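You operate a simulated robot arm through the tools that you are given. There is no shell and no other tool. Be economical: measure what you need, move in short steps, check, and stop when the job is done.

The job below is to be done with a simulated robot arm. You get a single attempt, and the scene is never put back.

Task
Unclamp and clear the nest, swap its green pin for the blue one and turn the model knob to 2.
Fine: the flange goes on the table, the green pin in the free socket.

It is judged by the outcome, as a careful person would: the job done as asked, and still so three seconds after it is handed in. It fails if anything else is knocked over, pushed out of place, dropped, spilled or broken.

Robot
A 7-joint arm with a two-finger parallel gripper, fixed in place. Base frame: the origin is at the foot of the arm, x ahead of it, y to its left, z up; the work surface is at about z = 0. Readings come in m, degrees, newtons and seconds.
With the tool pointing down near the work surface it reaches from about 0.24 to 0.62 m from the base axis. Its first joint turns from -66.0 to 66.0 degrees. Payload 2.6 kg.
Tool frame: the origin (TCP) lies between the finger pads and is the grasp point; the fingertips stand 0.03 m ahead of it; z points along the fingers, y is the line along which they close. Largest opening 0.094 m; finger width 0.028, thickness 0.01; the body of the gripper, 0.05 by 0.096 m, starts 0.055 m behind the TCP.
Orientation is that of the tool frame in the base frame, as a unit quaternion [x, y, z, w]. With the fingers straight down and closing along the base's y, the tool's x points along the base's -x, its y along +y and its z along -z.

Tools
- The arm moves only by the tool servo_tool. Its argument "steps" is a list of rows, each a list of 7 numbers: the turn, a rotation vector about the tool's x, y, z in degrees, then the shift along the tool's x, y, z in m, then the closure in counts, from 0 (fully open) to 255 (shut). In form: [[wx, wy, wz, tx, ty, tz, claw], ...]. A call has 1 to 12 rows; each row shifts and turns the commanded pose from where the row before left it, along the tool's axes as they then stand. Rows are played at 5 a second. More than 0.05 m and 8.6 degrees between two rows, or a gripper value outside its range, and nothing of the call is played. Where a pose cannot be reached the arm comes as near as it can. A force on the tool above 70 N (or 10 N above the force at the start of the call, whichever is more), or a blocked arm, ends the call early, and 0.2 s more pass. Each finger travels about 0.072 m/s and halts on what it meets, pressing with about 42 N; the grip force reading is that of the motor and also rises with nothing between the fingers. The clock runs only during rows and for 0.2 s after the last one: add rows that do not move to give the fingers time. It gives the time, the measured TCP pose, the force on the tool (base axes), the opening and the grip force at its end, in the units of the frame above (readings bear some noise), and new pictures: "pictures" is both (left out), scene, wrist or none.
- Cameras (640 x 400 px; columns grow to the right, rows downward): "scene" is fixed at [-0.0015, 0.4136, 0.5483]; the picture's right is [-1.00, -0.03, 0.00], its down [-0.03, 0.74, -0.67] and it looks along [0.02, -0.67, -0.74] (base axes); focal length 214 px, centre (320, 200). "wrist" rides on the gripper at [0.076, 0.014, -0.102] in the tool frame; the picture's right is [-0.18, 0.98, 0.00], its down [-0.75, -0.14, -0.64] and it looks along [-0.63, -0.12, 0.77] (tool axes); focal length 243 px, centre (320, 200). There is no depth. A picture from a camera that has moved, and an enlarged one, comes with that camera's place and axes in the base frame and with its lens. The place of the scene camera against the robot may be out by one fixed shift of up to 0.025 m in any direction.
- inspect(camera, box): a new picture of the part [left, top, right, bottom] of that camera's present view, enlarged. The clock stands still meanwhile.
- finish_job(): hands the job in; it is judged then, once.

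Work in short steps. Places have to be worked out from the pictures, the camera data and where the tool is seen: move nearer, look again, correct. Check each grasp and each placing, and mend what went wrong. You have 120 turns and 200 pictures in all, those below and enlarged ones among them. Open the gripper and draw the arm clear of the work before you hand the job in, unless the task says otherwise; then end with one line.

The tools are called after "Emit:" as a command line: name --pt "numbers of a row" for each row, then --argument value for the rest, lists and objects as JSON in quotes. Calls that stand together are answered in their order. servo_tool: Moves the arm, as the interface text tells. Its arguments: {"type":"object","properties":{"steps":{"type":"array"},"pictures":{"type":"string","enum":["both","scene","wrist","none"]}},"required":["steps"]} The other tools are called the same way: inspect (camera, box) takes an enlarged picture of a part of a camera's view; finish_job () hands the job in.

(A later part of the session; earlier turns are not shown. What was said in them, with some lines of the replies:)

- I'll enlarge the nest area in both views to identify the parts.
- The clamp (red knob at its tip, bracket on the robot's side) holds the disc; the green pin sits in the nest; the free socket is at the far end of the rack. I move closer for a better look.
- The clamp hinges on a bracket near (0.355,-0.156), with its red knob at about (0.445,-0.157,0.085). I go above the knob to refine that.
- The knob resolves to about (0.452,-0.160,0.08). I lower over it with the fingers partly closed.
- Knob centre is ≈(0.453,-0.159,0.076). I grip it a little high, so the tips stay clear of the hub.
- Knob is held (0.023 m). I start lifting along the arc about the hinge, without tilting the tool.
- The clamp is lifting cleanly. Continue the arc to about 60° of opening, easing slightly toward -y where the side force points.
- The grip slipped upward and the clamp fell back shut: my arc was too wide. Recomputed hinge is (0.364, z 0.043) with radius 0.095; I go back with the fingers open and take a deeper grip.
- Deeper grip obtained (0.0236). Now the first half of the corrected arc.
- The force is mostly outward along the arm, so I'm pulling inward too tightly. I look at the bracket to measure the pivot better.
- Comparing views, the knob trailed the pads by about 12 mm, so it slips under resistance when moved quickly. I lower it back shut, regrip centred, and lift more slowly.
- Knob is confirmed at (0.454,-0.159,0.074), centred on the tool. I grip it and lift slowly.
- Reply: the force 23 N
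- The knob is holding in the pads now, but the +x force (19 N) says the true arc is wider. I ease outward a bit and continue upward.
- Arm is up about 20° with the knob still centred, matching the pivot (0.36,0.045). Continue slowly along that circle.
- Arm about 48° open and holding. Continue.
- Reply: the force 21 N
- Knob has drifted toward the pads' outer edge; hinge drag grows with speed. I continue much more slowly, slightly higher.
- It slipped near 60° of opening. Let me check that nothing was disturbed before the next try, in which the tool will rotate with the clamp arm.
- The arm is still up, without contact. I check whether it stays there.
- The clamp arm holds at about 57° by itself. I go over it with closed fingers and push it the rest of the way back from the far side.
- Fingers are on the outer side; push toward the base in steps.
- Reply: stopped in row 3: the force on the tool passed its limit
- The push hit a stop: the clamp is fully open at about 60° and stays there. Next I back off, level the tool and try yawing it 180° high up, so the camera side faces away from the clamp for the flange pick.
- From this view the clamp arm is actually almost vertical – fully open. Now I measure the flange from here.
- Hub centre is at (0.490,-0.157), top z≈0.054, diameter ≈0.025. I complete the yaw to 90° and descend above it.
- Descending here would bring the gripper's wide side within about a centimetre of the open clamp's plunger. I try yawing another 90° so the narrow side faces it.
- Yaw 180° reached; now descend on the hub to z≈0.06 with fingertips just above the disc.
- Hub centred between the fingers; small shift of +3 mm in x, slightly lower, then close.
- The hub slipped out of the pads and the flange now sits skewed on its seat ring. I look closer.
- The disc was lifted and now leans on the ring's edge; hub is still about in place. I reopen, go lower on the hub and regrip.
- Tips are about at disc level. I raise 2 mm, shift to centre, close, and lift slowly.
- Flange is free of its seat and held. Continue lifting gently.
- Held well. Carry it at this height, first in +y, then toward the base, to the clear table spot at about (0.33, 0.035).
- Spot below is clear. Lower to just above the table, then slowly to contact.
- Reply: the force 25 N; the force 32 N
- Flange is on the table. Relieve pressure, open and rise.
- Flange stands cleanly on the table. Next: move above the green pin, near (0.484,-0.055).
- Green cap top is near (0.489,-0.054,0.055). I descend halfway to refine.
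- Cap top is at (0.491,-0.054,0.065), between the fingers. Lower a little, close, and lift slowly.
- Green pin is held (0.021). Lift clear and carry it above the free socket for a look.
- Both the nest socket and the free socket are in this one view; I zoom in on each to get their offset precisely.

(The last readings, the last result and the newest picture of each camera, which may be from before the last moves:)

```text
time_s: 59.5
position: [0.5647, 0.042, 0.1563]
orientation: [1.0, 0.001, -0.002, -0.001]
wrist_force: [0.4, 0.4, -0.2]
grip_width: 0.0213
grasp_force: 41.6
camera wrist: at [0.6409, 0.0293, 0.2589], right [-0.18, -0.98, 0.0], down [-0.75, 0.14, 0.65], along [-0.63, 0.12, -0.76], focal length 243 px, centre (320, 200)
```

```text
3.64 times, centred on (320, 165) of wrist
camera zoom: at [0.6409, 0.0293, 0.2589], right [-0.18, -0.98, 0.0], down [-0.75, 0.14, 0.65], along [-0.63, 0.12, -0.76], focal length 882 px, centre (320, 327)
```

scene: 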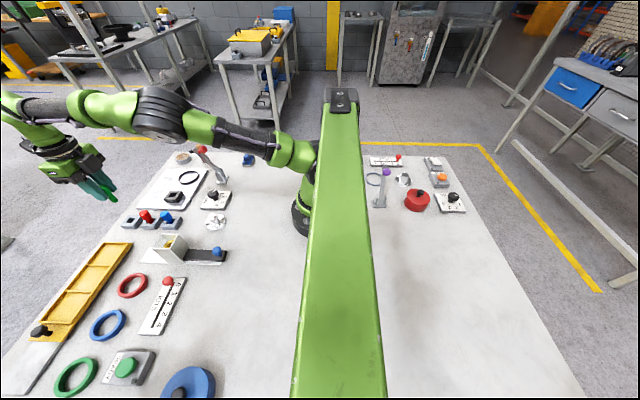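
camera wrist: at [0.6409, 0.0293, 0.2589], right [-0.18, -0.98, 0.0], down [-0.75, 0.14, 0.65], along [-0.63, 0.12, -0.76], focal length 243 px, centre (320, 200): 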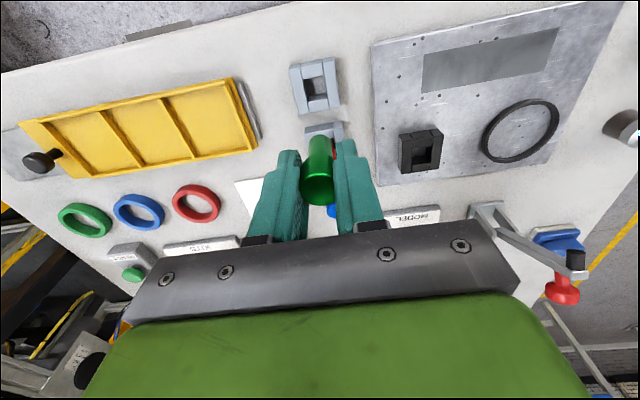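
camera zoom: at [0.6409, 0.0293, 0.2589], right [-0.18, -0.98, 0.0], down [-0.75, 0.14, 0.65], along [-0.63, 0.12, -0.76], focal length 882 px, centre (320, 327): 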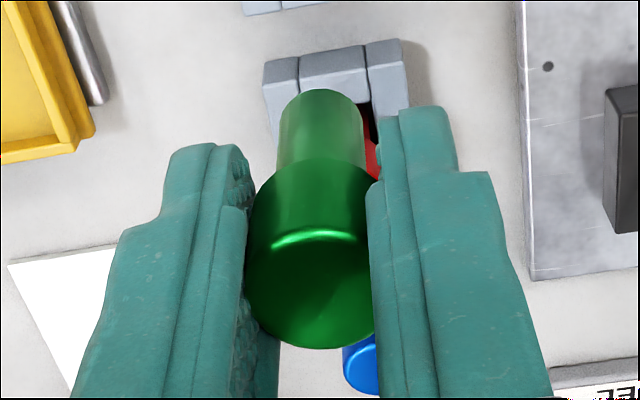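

Pin is round with ~2 mm clearance. Nest hole (0.491,-0.0545) checks out in this view, and the free hole is at (0.577,0.046). I align over it and lower partly.

Emit:
servo_tool --pt "0 0 0 0.0133 -0.0035 0 255" --pt "0 0 0 0 0 0.025 255" --pt "0 0 0 0 0 0.025 255" --pt "0 0 0 0 0 0.023 255" --pt "0 0 0 0 0 0 255" --pictures "none"

Emit:
inspect --camera "wrist" --box '[270, 90, 370, 220]'

Emit:
inspect --camera "scene" --box '[105, 190, 165, 235]'

```text
time_s: 60.7
position: [0.577, 0.0467, 0.0826]
orientation: [1.0, 0.001, -0.001, 0.0]
wrist_force: [-0.2, -0.1, -0.1]
grip_width: 0.0213
grasp_force: 42.5
```

```text
3.08 times, centred on (320, 155) of wrist
camera zoom: at [0.654, 0.0324, 0.1849], right [-0.18, -0.98, 0.0], down [-0.75, 0.14, 0.65], along [-0.63, 0.12, -0.76], focal length 746 px, centre (320, 338)
```

zoom: 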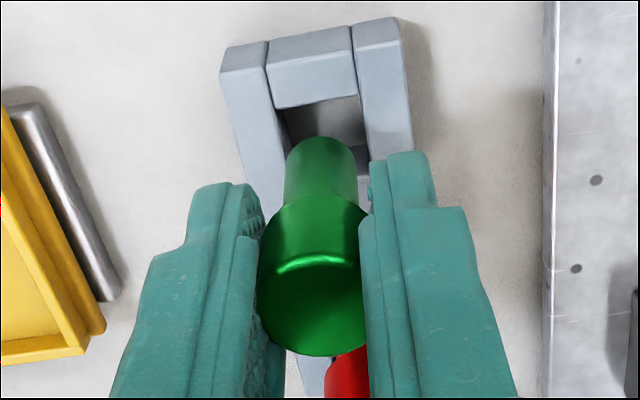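

```text
8.89 times, centred on (135, 212) of scene
camera zoom: at [-0.0015, 0.4136, 0.5483], right [-1.0, -0.03, 0.0], down [-0.03, 0.74, -0.67], along [0.02, -0.67, -0.74], focal length 1906 px, centre (1964, 89)
```

zoom: 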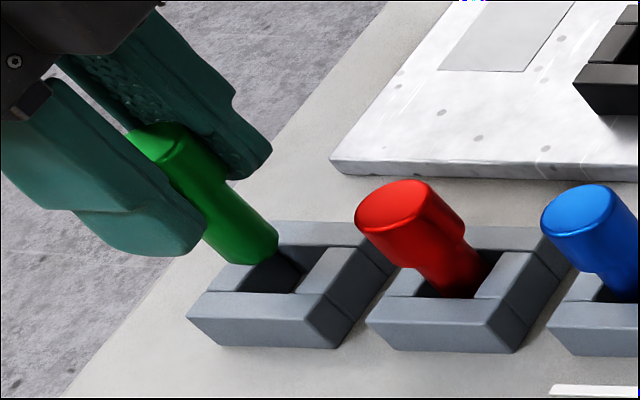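

Alignment looks good in both views. Lower slowly into the hole, watching force.

Emit:
servo_tool --pt "0 0 0 0.0005 0 0.004 255" --pt "0 0 0 0 0 0.004 255" --pt "0 0 0 0 0 0.004 255" --pt "0 0 0 0 0 0.003 255" --pt "0 0 0 0 0 0 255" --pictures "none"

Emit:
inspect --camera "wrist" --box '[270, 90, 370, 220]'

Emit:
inspect --camera "scene" --box '[105, 190, 165, 235]'

```text
time_s: 61.9
position: [0.5778, 0.0478, 0.0672]
orientation: [1.0, 0.002, -0.002, 0.0]
wrist_force: [-0.1, -0.6, 0.4]
grip_width: 0.0212
grasp_force: 41.9
```

```text
3.08 times, centred on (320, 155) of wrist
camera zoom: at [0.6543, 0.0334, 0.1701], right [-0.18, -0.98, 0.0], down [-0.75, 0.14, 0.65], along [-0.63, 0.12, -0.76], focal length 746 px, centre (320, 338)
```

zoom: 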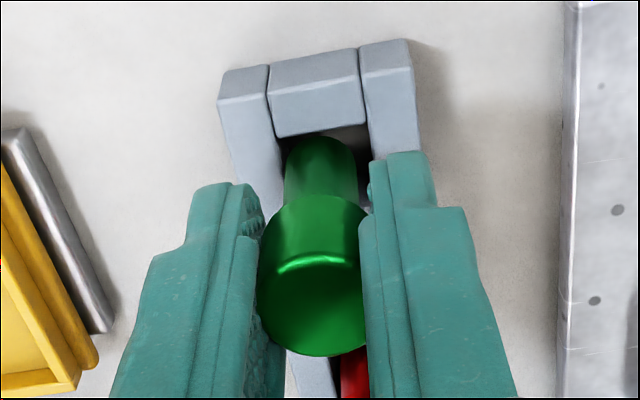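

```text
8.89 times, centred on (135, 212) of scene
camera zoom: at [-0.0015, 0.4136, 0.5483], right [-1.0, -0.03, 0.0], down [-0.03, 0.74, -0.67], along [0.02, -0.67, -0.74], focal length 1906 px, centre (1964, 89)
```

zoom: 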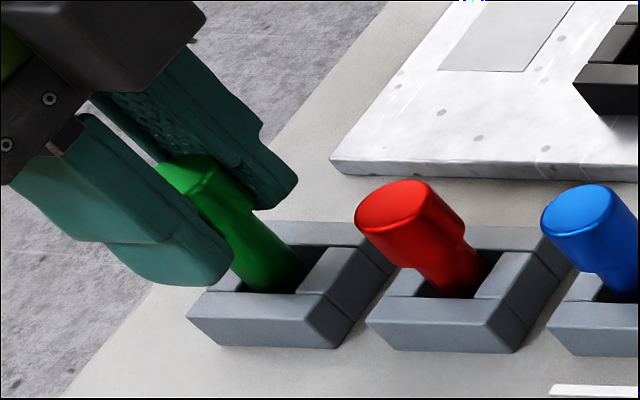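

Entering the hole with no contact force. Continue down to the floor.

Emit:
servo_tool --pt "0 0 0 0 0.0008 0.003 255" --pt "0 0 0 0 0 0.003 255" --pt "0 0 0 0 0 0.002 255" --pt "0 0 0 0 0 0.002 255" --pt "0 0 0 0 0 0 255" --pictures "none"

Emit:
servo_tool --pt "0 0 0 0 0 0.002 255" --pt "0 0 0 0 0 0 255" --pictures "none"

Emit:
inspect --camera "scene" --box '[105, 190, 165, 235]'

```text
time_s: 63.1
position: [0.5766, 0.0457, 0.0572]
orientation: [1.0, 0.002, -0.002, 0.001]
wrist_force: [0.4, 0.7, 0.1]
grip_width: 0.0214
grasp_force: 41.2
```

```text
time_s: 63.7
position: [0.5769, 0.046, 0.0557]
orientation: [1.0, 0.001, -0.002, 0.0]
wrist_force: [0.1, -0.3, -0.5]
grip_width: 0.0214
grasp_force: 41.8
```

```text
8.89 times, centred on (135, 212) of scene
camera zoom: at [-0.0015, 0.4136, 0.5483], right [-1.0, -0.03, 0.0], down [-0.03, 0.74, -0.67], along [0.02, -0.67, -0.74], focal length 1906 px, centre (1964, 89)
```

zoom: 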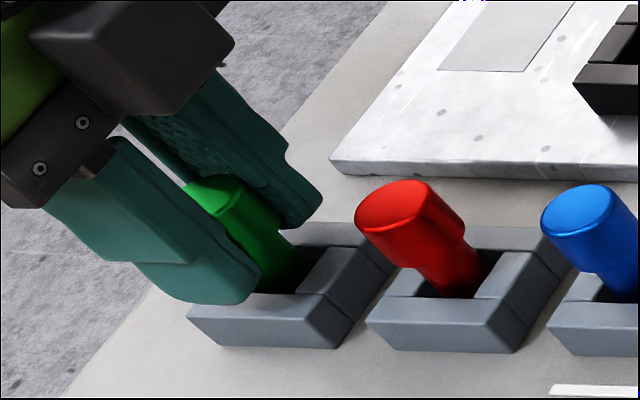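

Emit:
servo_tool --pt "0 0 0 0 0 0.0015 255" --pt "0 0 0 0 0 0.0015 255" --pt "0 0 0 0 0 0 255" --pictures "none"

Emit:
servo_tool --pt "0 0 0 0 0 0.0015 255" --pt "0 0 0 0 0 0 255" --pictures "none"

Emit:
inspect --camera "scene" --box '[105, 190, 165, 235]'

```text
time_s: 64.5
position: [0.5766, 0.0457, 0.0538]
orientation: [1.0, 0.001, 0.0, -0.001]
wrist_force: [-6.0, 0.1, 18.8]
grip_width: 0.0214
grasp_force: 42.1
```

```text
time_s: 65.1
position: [0.5778, 0.0461, 0.0544]
orientation: [1.0, 0.0, 0.001, -0.001]
wrist_force: [-3.5, -1.1, 29.3]
grip_width: 0.0214
grasp_force: 42.1
```

```text
8.89 times, centred on (135, 212) of scene
camera zoom: at [-0.0017, 0.4136, 0.5483], right [-1.0, -0.03, 0.0], down [-0.02, 0.74, -0.67], along [0.02, -0.67, -0.74], focal length 1906 px, centre (1964, 89)
```

zoom: 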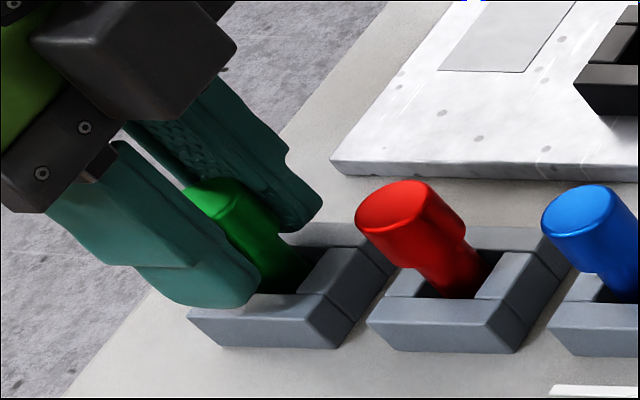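

Seated at z≈0.054, as expected. Relieve, release and rise.

Emit:
servo_tool --pt "0 0 0 0 0 -0.003 255" --pt "0 0 0 0 0 0 190" --pt "0 0 0 0 0 0 130" --pt "0 0 0 0 0 0 130" --pt "0 0 0 0 0 -0.02 130" --pt "0 0 0 0 0 -0.03 130" --pt "0 0 0 0 0 -0.05 130" --pt "0 0 0 0 0 0 130" --pictures "wrist"

Emit:
inspect --camera "scene" --box '[105, 180, 185, 240]'

```text
time_s: 66.9
position: [0.5774, 0.0452, 0.1539]
orientation: [1.0, 0.001, -0.002, 0.0]
wrist_force: [-0.4, -0.5, -0.2]
grip_width: 0.0462
grasp_force: 0.1
camera wrist: at [0.6542, 0.0324, 0.2574], right [-0.18, -0.98, 0.0], down [-0.75, 0.14, 0.64], along [-0.63, 0.12, -0.76], focal length 243 px, centre (320, 200)
```

wrist: 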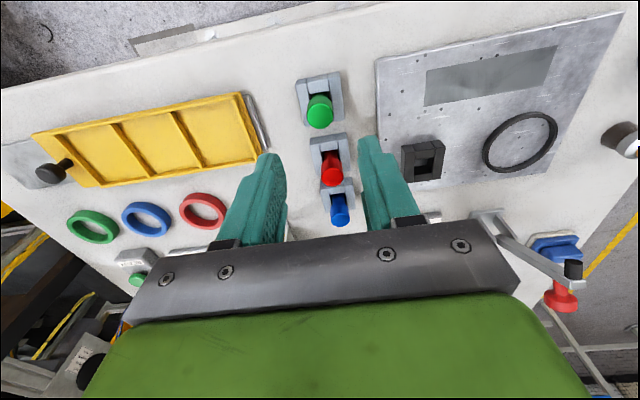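

```text
6.67 times, centred on (145, 210) of scene
camera zoom: at [-0.0015, 0.4136, 0.5483], right [-1.0, -0.03, 0.0], down [-0.03, 0.74, -0.67], along [0.02, -0.67, -0.74], focal length 1430 px, centre (1487, 133)
```

zoom: 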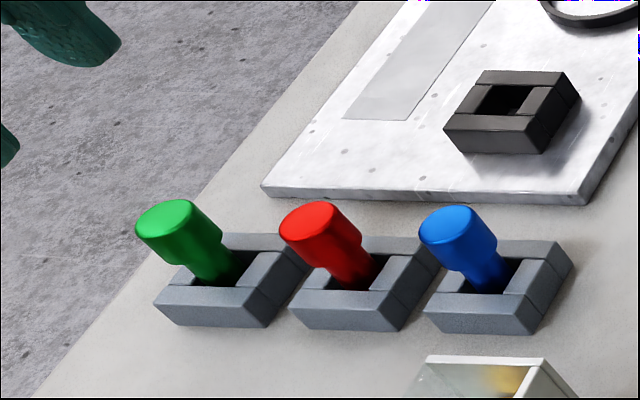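

Green pin sits in the free socket just like its neighbours. Now move above the blue pin (≈(0.452,0.045)).

Emit:
servo_tool --pt "0 0 0 -0.04 0 0 110" --pt "0 0 0 -0.045 0 0 110" --pt "0 0 0 -0.04 0 0.01 110" --pt "0 0 0 0 0 0.025 110" --pt "0 0 0 0 0 0 110" --pictures "none"

Emit:
inspect --camera "wrist" --box '[240, 60, 400, 220]'

```text
time_s: 68.1
position: [0.4525, 0.0459, 0.1189]
orientation: [1.0, 0.001, -0.002, 0.0]
wrist_force: [0.1, -0.1, 0.0]
grip_width: 0.0532
grasp_force: 0.1
```

```text
2.50 times, centred on (320, 140) of wrist
camera zoom: at [0.5291, 0.032, 0.2218], right [-0.18, -0.98, 0.0], down [-0.75, 0.14, 0.64], along [-0.63, 0.12, -0.76], focal length 606 px, centre (320, 350)
```

zoom: 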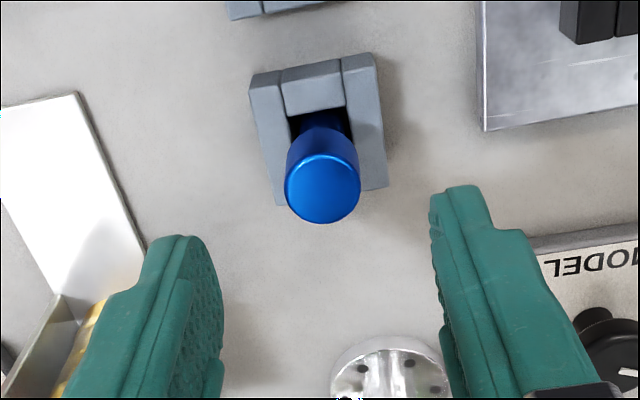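

Blue cap is centred at (0.452,0.046). Descend, grip and lift slowly.

Emit:
servo_tool --pt "0 0 0 0 0 0.03 110" --pt "0 0 0 0 0 0.025 110" --pt "0 0 0 0 0 0.008 110" --pt "0 0 0 0 0 0 170" --pt "0 0 0 0 0 0 255" --pt "0 0 0 0 0 0 255" --pt "0 0 0 0 0 0 255" --pictures "none"

Emit:
servo_tool --pt "0 0 0 0 0 -0.002 255" --pt "0 0 0 0 0 -0.003 255" --pt "0 0 0 0 0 -0.004 255" --pt "0 0 0 0 0 -0.007 255" --pt "0 0 0 0 0 -0.012 255" --pt "0 0 0 0 0 -0.02 255" --pt "0 0 0 0 0 -0.02 255" --pt "0 0 0 0 0 -0.015 255" --pt "0 0 0 0 0 0 255" --pictures "wrist"

Emit:
inspect --camera "wrist" --box '[270, 90, 370, 220]'

```text
time_s: 69.7
position: [0.4524, 0.0446, 0.056]
orientation: [1.0, 0.001, -0.002, 0.0]
wrist_force: [0.3, -0.8, 0.4]
grip_width: 0.0214
grasp_force: 42.3
```

```text
time_s: 71.7
position: [0.4525, 0.0465, 0.1401]
orientation: [1.0, 0.001, -0.002, 0.001]
wrist_force: [-0.1, -0.3, -0.2]
grip_width: 0.0215
grasp_force: 41.9
camera wrist: at [0.5293, 0.0324, 0.2425], right [-0.18, -0.98, 0.0], down [-0.75, 0.14, 0.64], along [-0.63, 0.12, -0.76], focal length 243 px, centre (320, 200)
```

wrist: 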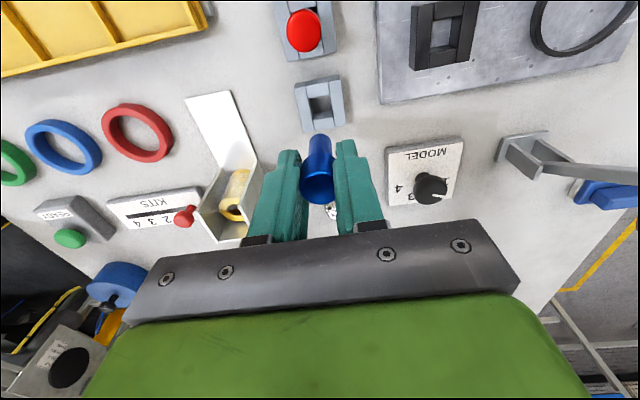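

```text
3.08 times, centred on (320, 155) of wrist
camera zoom: at [0.5293, 0.0324, 0.2425], right [-0.18, -0.98, 0.0], down [-0.75, 0.14, 0.64], along [-0.63, 0.12, -0.76], focal length 746 px, centre (320, 338)
```

zoom: 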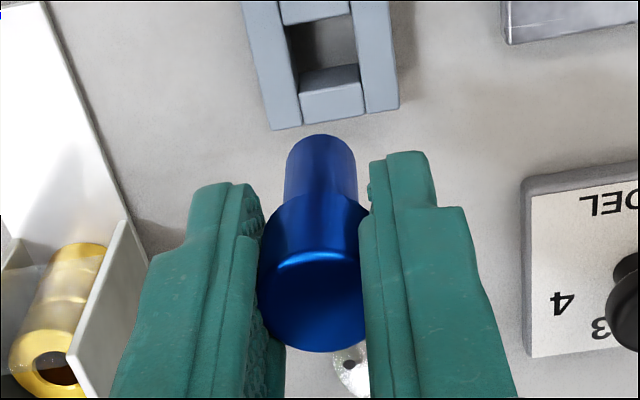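

Blue pin held the same way. Carry it over the nest hole and lower to just above.

Emit:
servo_tool --pt "0 0 0 0.008 0.02 0 255" --pt "0 0 0 0.008 0.02 0 255" --pt "0 0 0 0.008 0.02 0 255" --pt "0 0 0 0.008 0.02 0 255" --pt "0 0 0 0.0075 0.021 0 255" --pt "0 0 0 0 0 0 255" --pt "0 0 0 0 0 0.025 255" --pt "0 0 0 0 0 0.023 255" --pt "0 0 0 0 0 0 255" --pictures "none"

Emit:
inspect --camera "wrist" --box '[270, 90, 370, 220]'

Emit:
inspect --camera "scene" --box '[140, 160, 200, 205]'

```text
time_s: 73.7
position: [0.4929, -0.056, 0.0905]
orientation: [1.0, 0.001, -0.001, -0.001]
wrist_force: [-0.1, 0.0, -0.1]
grip_width: 0.0214
grasp_force: 42.2
```

```text
3.08 times, centred on (320, 155) of wrist
camera zoom: at [0.5689, -0.0695, 0.1939], right [-0.18, -0.98, 0.0], down [-0.75, 0.14, 0.64], along [-0.63, 0.12, -0.76], focal length 746 px, centre (320, 338)
```

zoom: 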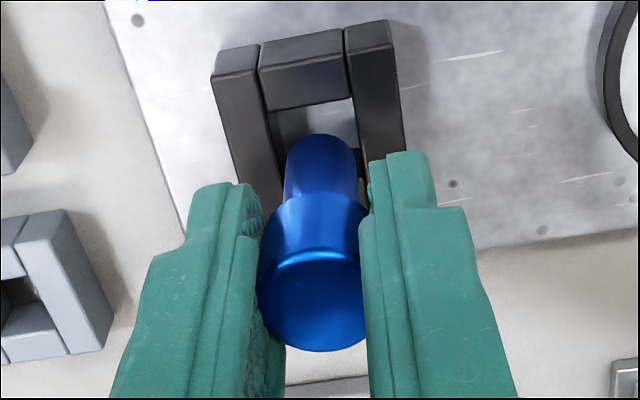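

```text
8.89 times, centred on (170, 182) of scene
camera zoom: at [-0.0015, 0.4136, 0.5483], right [-1.0, -0.03, 0.0], down [-0.03, 0.74, -0.67], along [0.02, -0.67, -0.74], focal length 1906 px, centre (1653, 356)
```

zoom: 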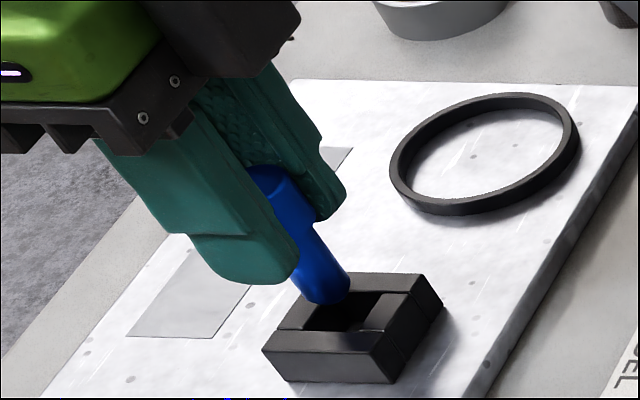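

Same relative picture as the green insertion; a half-millimetre y correction and lower in.

Emit:
servo_tool --pt "0 0 0 0 -0.0007 0.004 255" --pt "0 0 0 0 0 0.004 255" --pt "0 0 0 0 0 0.004 255" --pt "0 0 0 0 0 0.004 255" --pt "0 0 0 0 0 0 255" --pictures "none"

Emit:
inspect --camera "scene" --box '[140, 160, 200, 205]'

```text
time_s: 74.9
position: [0.4917, -0.0559, 0.075]
orientation: [1.0, 0.002, -0.002, 0.0]
wrist_force: [0.5, 0.1, -0.6]
grip_width: 0.0211
grasp_force: 42.0
```

```text
8.89 times, centred on (170, 182) of scene
camera zoom: at [-0.0015, 0.4136, 0.5483], right [-1.0, -0.03, 0.0], down [-0.03, 0.74, -0.67], along [0.02, -0.67, -0.74], focal length 1906 px, centre (1653, 356)
```

zoom: 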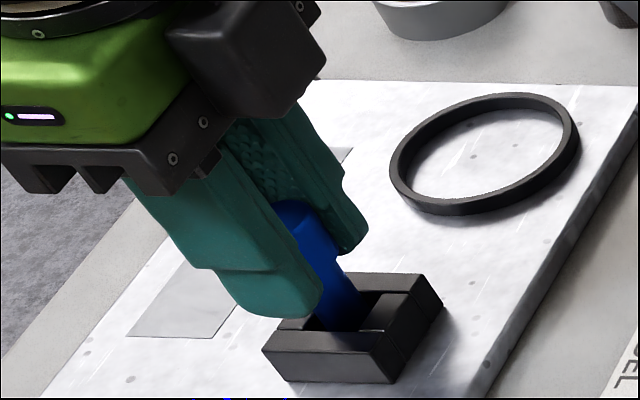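

Blue is entering the nest hole force-free. Continue to the floor.

Emit:
servo_tool --pt "0 0 0 0 0 0.004 255" --pt "0 0 0 0 0 0.003 255" --pt "0 0 0 0 0 0.002 255" --pt "0 0 0 0 0 0 255" --pictures "none"

Emit:
servo_tool --pt "0 0 0 0 0 0.0015 255" --pt "0 0 0 0 0 0.0015 255" --pt "0 0 0 0 0 0 255" --pictures "none"

```text
time_s: 75.9
position: [0.4913, -0.0547, 0.0663]
orientation: [1.0, 0.001, -0.003, 0.0]
wrist_force: [-0.3, 0.3, 0.9]
grip_width: 0.0213
grasp_force: 41.9
```

```text
time_s: 76.7
position: [0.4934, -0.054, 0.0641]
orientation: [1.0, 0.001, 0.002, 0.0]
wrist_force: [-5.5, 1.5, 29.9]
grip_width: 0.0214
grasp_force: 41.9
```

Seated at z≈0.064, matching where green sat. Release and rise.

Emit:
servo_tool --pt "0 0 0 0 0 -0.0015 255" --pt "0 0 0 0 0 0 190" --pt "0 0 0 0 0 0 120" --pt "0 0 0 0 0 0 120" --pt "0 0 0 0 0 -0.02 120" --pt "0 0 0 0 0 -0.03 120" --pt "0 0 0 0 0 -0.04 120" --pt "0 0 0 0 0 0 120" --pictures "none"

Emit:
inspect --camera "scene" --box '[110, 150, 240, 240]'

Emit:
inspect --camera "wrist" --box '[240, 60, 480, 240]'

```text
time_s: 78.5
position: [0.4931, -0.0544, 0.1548]
orientation: [1.0, 0.001, -0.002, 0.0]
wrist_force: [-0.4, 0.7, 0.5]
grip_width: 0.0497
grasp_force: 0.0
```

```text
4.44 times, centred on (175, 195) of scene
camera zoom: at [-0.0015, 0.4136, 0.5483], right [-1.0, -0.03, 0.0], down [-0.03, 0.74, -0.67], along [0.02, -0.67, -0.74], focal length 953 px, centre (964, 222)
```

zoom: 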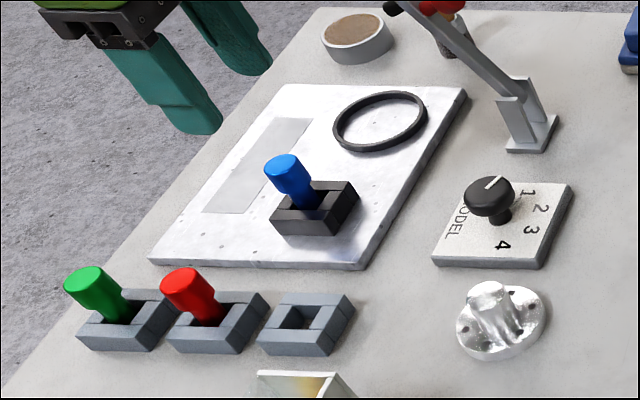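

```text
2.22 times, centred on (360, 150) of wrist
camera zoom: at [0.5692, -0.068, 0.2577], right [-0.18, -0.98, 0.0], down [-0.75, 0.14, 0.65], along [-0.63, 0.12, -0.76], focal length 539 px, centre (231, 311)
```

zoom: 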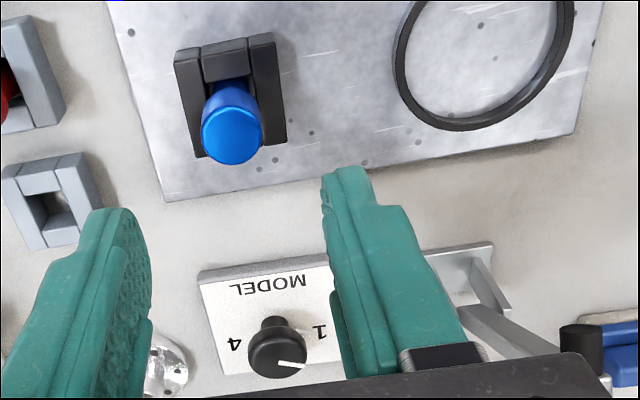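

Pins are swapped correctly. Now the knob at ≈(0.350,-0.056): 1→2 is about 45° clockwise seen from above. I go above it and pre-turn the tool −45°.

Emit:
servo_tool --pt "0 0 0 -0.036 0 0 110" --pt "0 0 0 -0.036 0 0 110" --pt "0 0 0 -0.036 0 0 110" --pt "0 0 0 -0.035 0.0015 0 110" --pt "0 0 -7.5 0 0 0 110" --pt "0 0 -7.5 0 0 0 110" --pt "0 0 -7.5 0 0 0 110" --pt "0 0 -7.5 0 0 0 110" --pt "0 0 -7.5 0 0 0 110" --pt "0 0 -7.5 0 0 0 110" --pt "0 0 0 0 0 0.03 110" --pt "0 0 0 0 0 0 110" --pictures "wrist"

Emit:
inspect --camera "wrist" --box '[240, 60, 420, 220]'

Emit:
inspect --camera "scene" --box '[180, 170, 260, 230]'

```text
time_s: 81.1
position: [0.3502, -0.0566, 0.1243]
orientation: [0.924, 0.383, -0.002, -0.001]
wrist_force: [0.4, 0.5, -0.1]
grip_width: 0.0537
grasp_force: 0.1
camera wrist: at [0.4139, -0.0125, 0.2274], right [0.57, -0.82, 0.0], down [-0.63, -0.44, 0.64], along [-0.53, -0.36, -0.77], focal length 243 px, centre (320, 200)
```

wrist: 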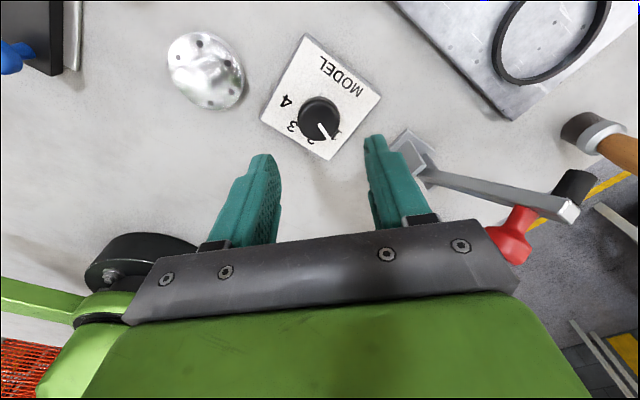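

```text
2.50 times, centred on (330, 140) of wrist
camera zoom: at [0.4139, -0.0125, 0.2274], right [0.57, -0.82, 0.0], down [-0.63, -0.44, 0.64], along [-0.53, -0.36, -0.77], focal length 606 px, centre (295, 350)
```

zoom: 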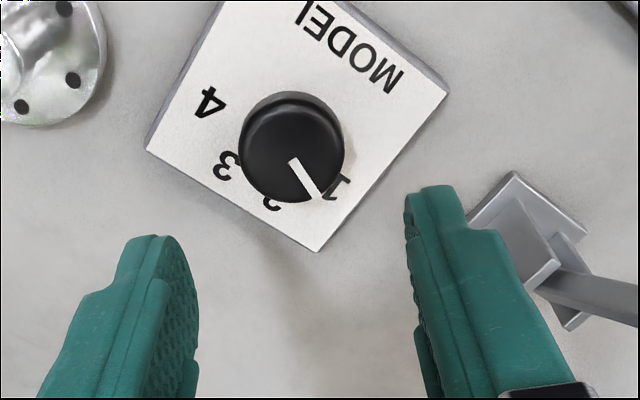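

```text
6.67 times, centred on (220, 200) of scene
camera zoom: at [-0.0015, 0.4136, 0.5483], right [-1.0, -0.03, 0.0], down [-0.03, 0.74, -0.67], along [0.02, -0.67, -0.74], focal length 1430 px, centre (987, 200)
```

zoom: 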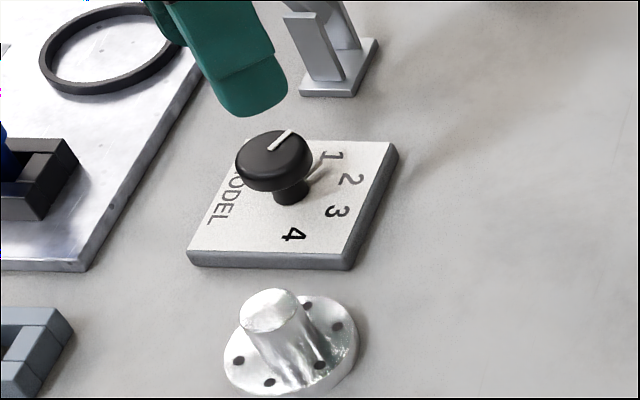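

Pointer now is exactly at 1; knob centre ≈(0.350,-0.055), cap 33 mm wide, top ≈0.038. Descend and grip it.

Emit:
servo_tool --pt "0 0 0 0.001 -0.001 0.025 110" --pt "0 0 0 0 0 0.025 110" --pt "0 0 0 0 0 0.02 110" --pt "0 0 0 0 0 0.005 110" --pt "0 0 0 0 0 0 110" --pictures "none"

Emit:
inspect --camera "wrist" --box '[240, 80, 400, 240]'

Emit:
inspect --camera "scene" --box '[180, 170, 260, 230]'

```text
time_s: 82.3
position: [0.3483, -0.0543, 0.0502]
orientation: [0.923, 0.384, -0.002, -0.001]
wrist_force: [0.8, 0.5, -0.2]
grip_width: 0.0538
grasp_force: 0.1
```

```text
2.50 times, centred on (320, 160) of wrist
camera zoom: at [0.4135, -0.0107, 0.1527], right [0.57, -0.82, 0.0], down [-0.63, -0.43, 0.64], along [-0.53, -0.36, -0.76], focal length 606 px, centre (320, 300)
```

zoom: 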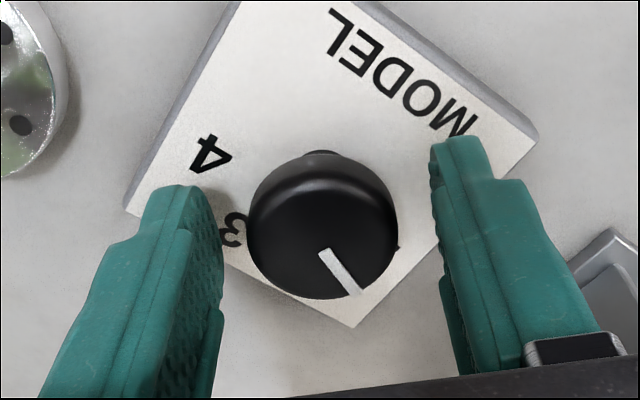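

```text
6.67 times, centred on (220, 200) of scene
camera zoom: at [-0.0015, 0.4136, 0.5483], right [-1.0, -0.03, 0.0], down [-0.03, 0.74, -0.67], along [0.02, -0.67, -0.74], focal length 1430 px, centre (987, 200)
```

zoom: 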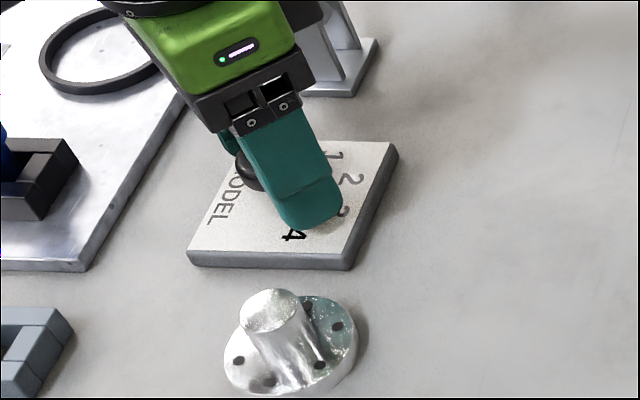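

Knob is centred between the fingers. Close and turn 45° clockwise.

Emit:
servo_tool --pt "0 0 0 0.001 0 0 160" --pt "0 0 0 0 0 0 255" --pt "0 0 0 0 0 0 255" --pt "0 0 0 0 0 0 255" --pictures "none"

Emit:
servo_tool --pt "0 0 5 0 0 0 255" --pt "0 0 5 0 0 0 255" --pt "0 0 5 0 0 0 255" --pt "0 0 5 0 0 0 255" --pt "0 0 5 0 0 0 255" --pt "0 0 5 0 0 0 255" --pt "0 0 5 0 0 0 255" --pt "0 0 5 0 0 0 255" --pt "0 0 5 0 0 0 255" --pt "0 0 0 0 0 0 255" --pictures "none"

Emit:
inspect --camera "wrist" --box '[240, 80, 400, 240]'

```text
time_s: 83.3
position: [0.3494, -0.054, 0.0509]
orientation: [0.924, 0.383, -0.002, 0.0]
wrist_force: [4.3, -8.5, -3.4]
grip_width: 0.0332
grasp_force: 45.1
```

```text
time_s: 85.5
position: [0.35, -0.0537, 0.0505]
orientation: [1.0, -0.001, -0.001, 0.001]
wrist_force: [2.3, -16.6, 12.1]
grip_width: 0.0333
grasp_force: 45.4
```

```text
2.50 times, centred on (320, 160) of wrist
camera zoom: at [0.4266, -0.0684, 0.1533], right [-0.19, -0.98, 0.0], down [-0.75, 0.14, 0.64], along [-0.63, 0.12, -0.77], focal length 606 px, centre (320, 300)
```

zoom: 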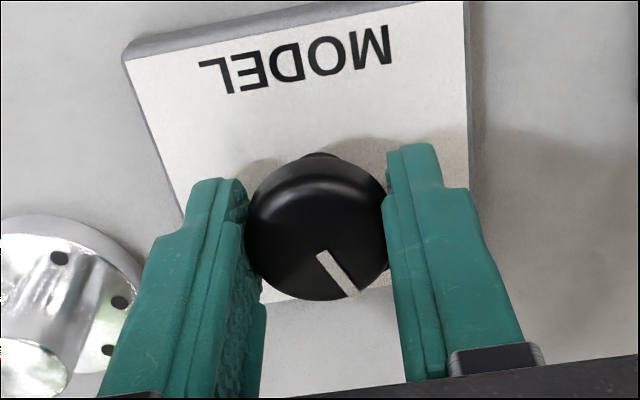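

Pointer turned with the tool. Release, rise straight up and check.

Emit:
servo_tool --pt "0 0 0 0 0 0 180" --pt "0 0 0 0 0 0 110" --pt "0 0 0 0 0 0 110" --pt "0 0 0 0 0 -0.02 110" --pt "0 0 0 0 0 -0.04 110" --pt "0 0 0 0 0 -0.04 110" --pt "0 0 0 0 0 -0.03 110" --pt "0 0 0 0 0 0 110" --pictures "wrist"

Emit:
inspect --camera "wrist" --box '[260, 40, 380, 150]'

Emit:
inspect --camera "scene" --box '[180, 170, 260, 230]'

```text
time_s: 87.3
position: [0.3487, -0.0524, 0.1805]
orientation: [1.0, 0.001, -0.002, -0.001]
wrist_force: [-0.3, -1.5, 0.1]
grip_width: 0.0535
grasp_force: 0.0
camera wrist: at [0.4259, -0.0674, 0.2832], right [-0.18, -0.98, 0.0], down [-0.75, 0.14, 0.65], along [-0.63, 0.12, -0.76], focal length 243 px, centre (320, 200)
```

wrist: 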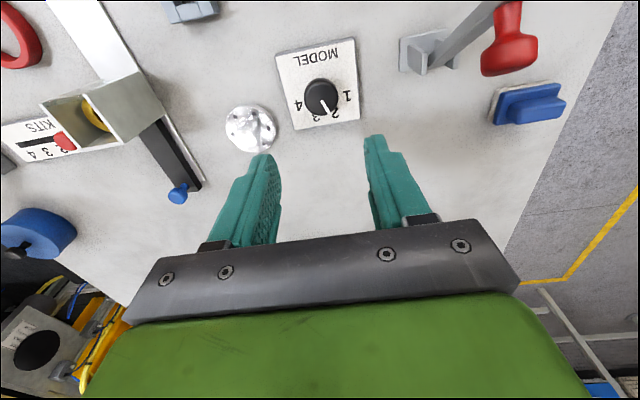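

```text
3.64 times, centred on (320, 95) of wrist
camera zoom: at [0.4259, -0.0674, 0.2832], right [-0.18, -0.98, 0.0], down [-0.75, 0.14, 0.65], along [-0.63, 0.12, -0.76], focal length 882 px, centre (320, 582)
```

zoom: 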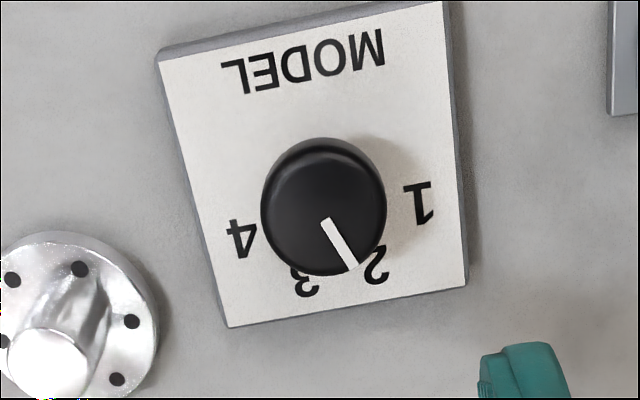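

```text
6.67 times, centred on (220, 200) of scene
camera zoom: at [-0.0015, 0.4136, 0.5483], right [-1.0, -0.03, 0.0], down [-0.03, 0.74, -0.67], along [0.02, -0.67, -0.74], focal length 1430 px, centre (987, 200)
```

zoom: 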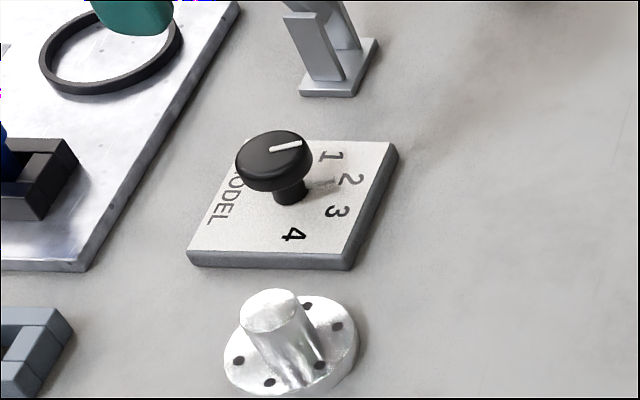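

Pointer is now on 2 (about −160° against the nominal −157.5°). I raise the arm clear and do a final check of everything.

Emit:
servo_tool --pt "0 0 0 0 0 -0.04 0" --pt "0 0 0 0 0 -0.045 0" --pt "0 0 0 0 0 -0.045 0" --pt "0 0 0 0 0 -0.045 0" --pt "0 0 0 0 0 0 0" --pt "0 0 0 0 0 0 0" --pictures "both"

Emit:
inspect --camera "scene" --box '[110, 140, 260, 240]'

```text
time_s: 88.7
position: [0.3497, -0.0537, 0.3572]
orientation: [1.0, 0.001, -0.001, 0.0]
wrist_force: [0.2, 0.8, 0.2]
grip_width: 0.0939
grasp_force: 0.0
camera wrist: at [0.4276, -0.0673, 0.4592], right [-0.18, -0.98, 0.0], down [-0.75, 0.14, 0.64], along [-0.63, 0.12, -0.76], focal length 243 px, centre (320, 200)
```

scene: 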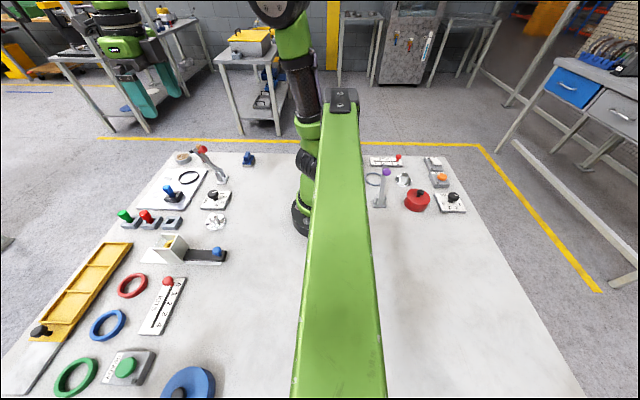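
wrist: 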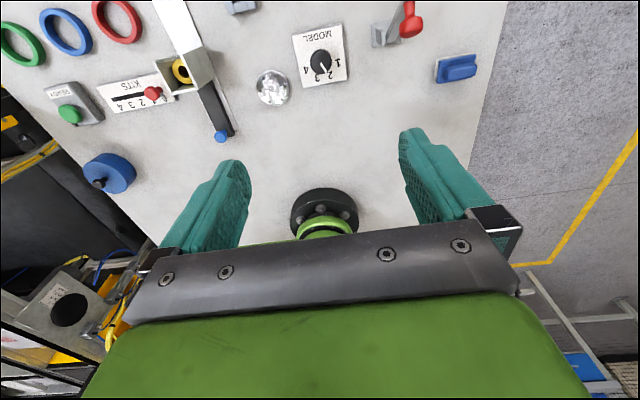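

```text
4.00 times, centred on (185, 190) of scene
camera zoom: at [-0.0015, 0.4136, 0.5483], right [-1.0, -0.03, 0.0], down [-0.03, 0.74, -0.67], along [0.02, -0.67, -0.74], focal length 858 px, centre (860, 240)
```

zoom: 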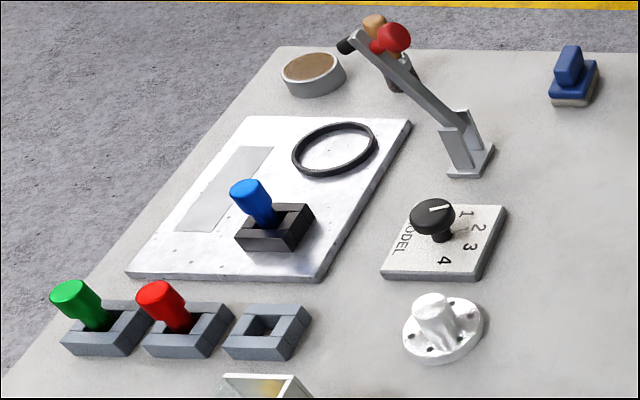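

Everything is in place: the clamp is open, the flange is on the table, green is in the rack, blue is in the nest, and the knob is on 2. The arm is clear and the gripper open, so I hand it in.

Emit:
finish_job

```text
The job is handed in.
```

The job is done and handed in: the clamp is open, the flange is on the table, the green pin is in the free socket, the blue pin is in the nest, and the model knob points to 2. On the way, the clamp slipped from the gripper and swung shut once, and the flange slipped back onto its seat once. I saw nothing else out of place in the final pictures.
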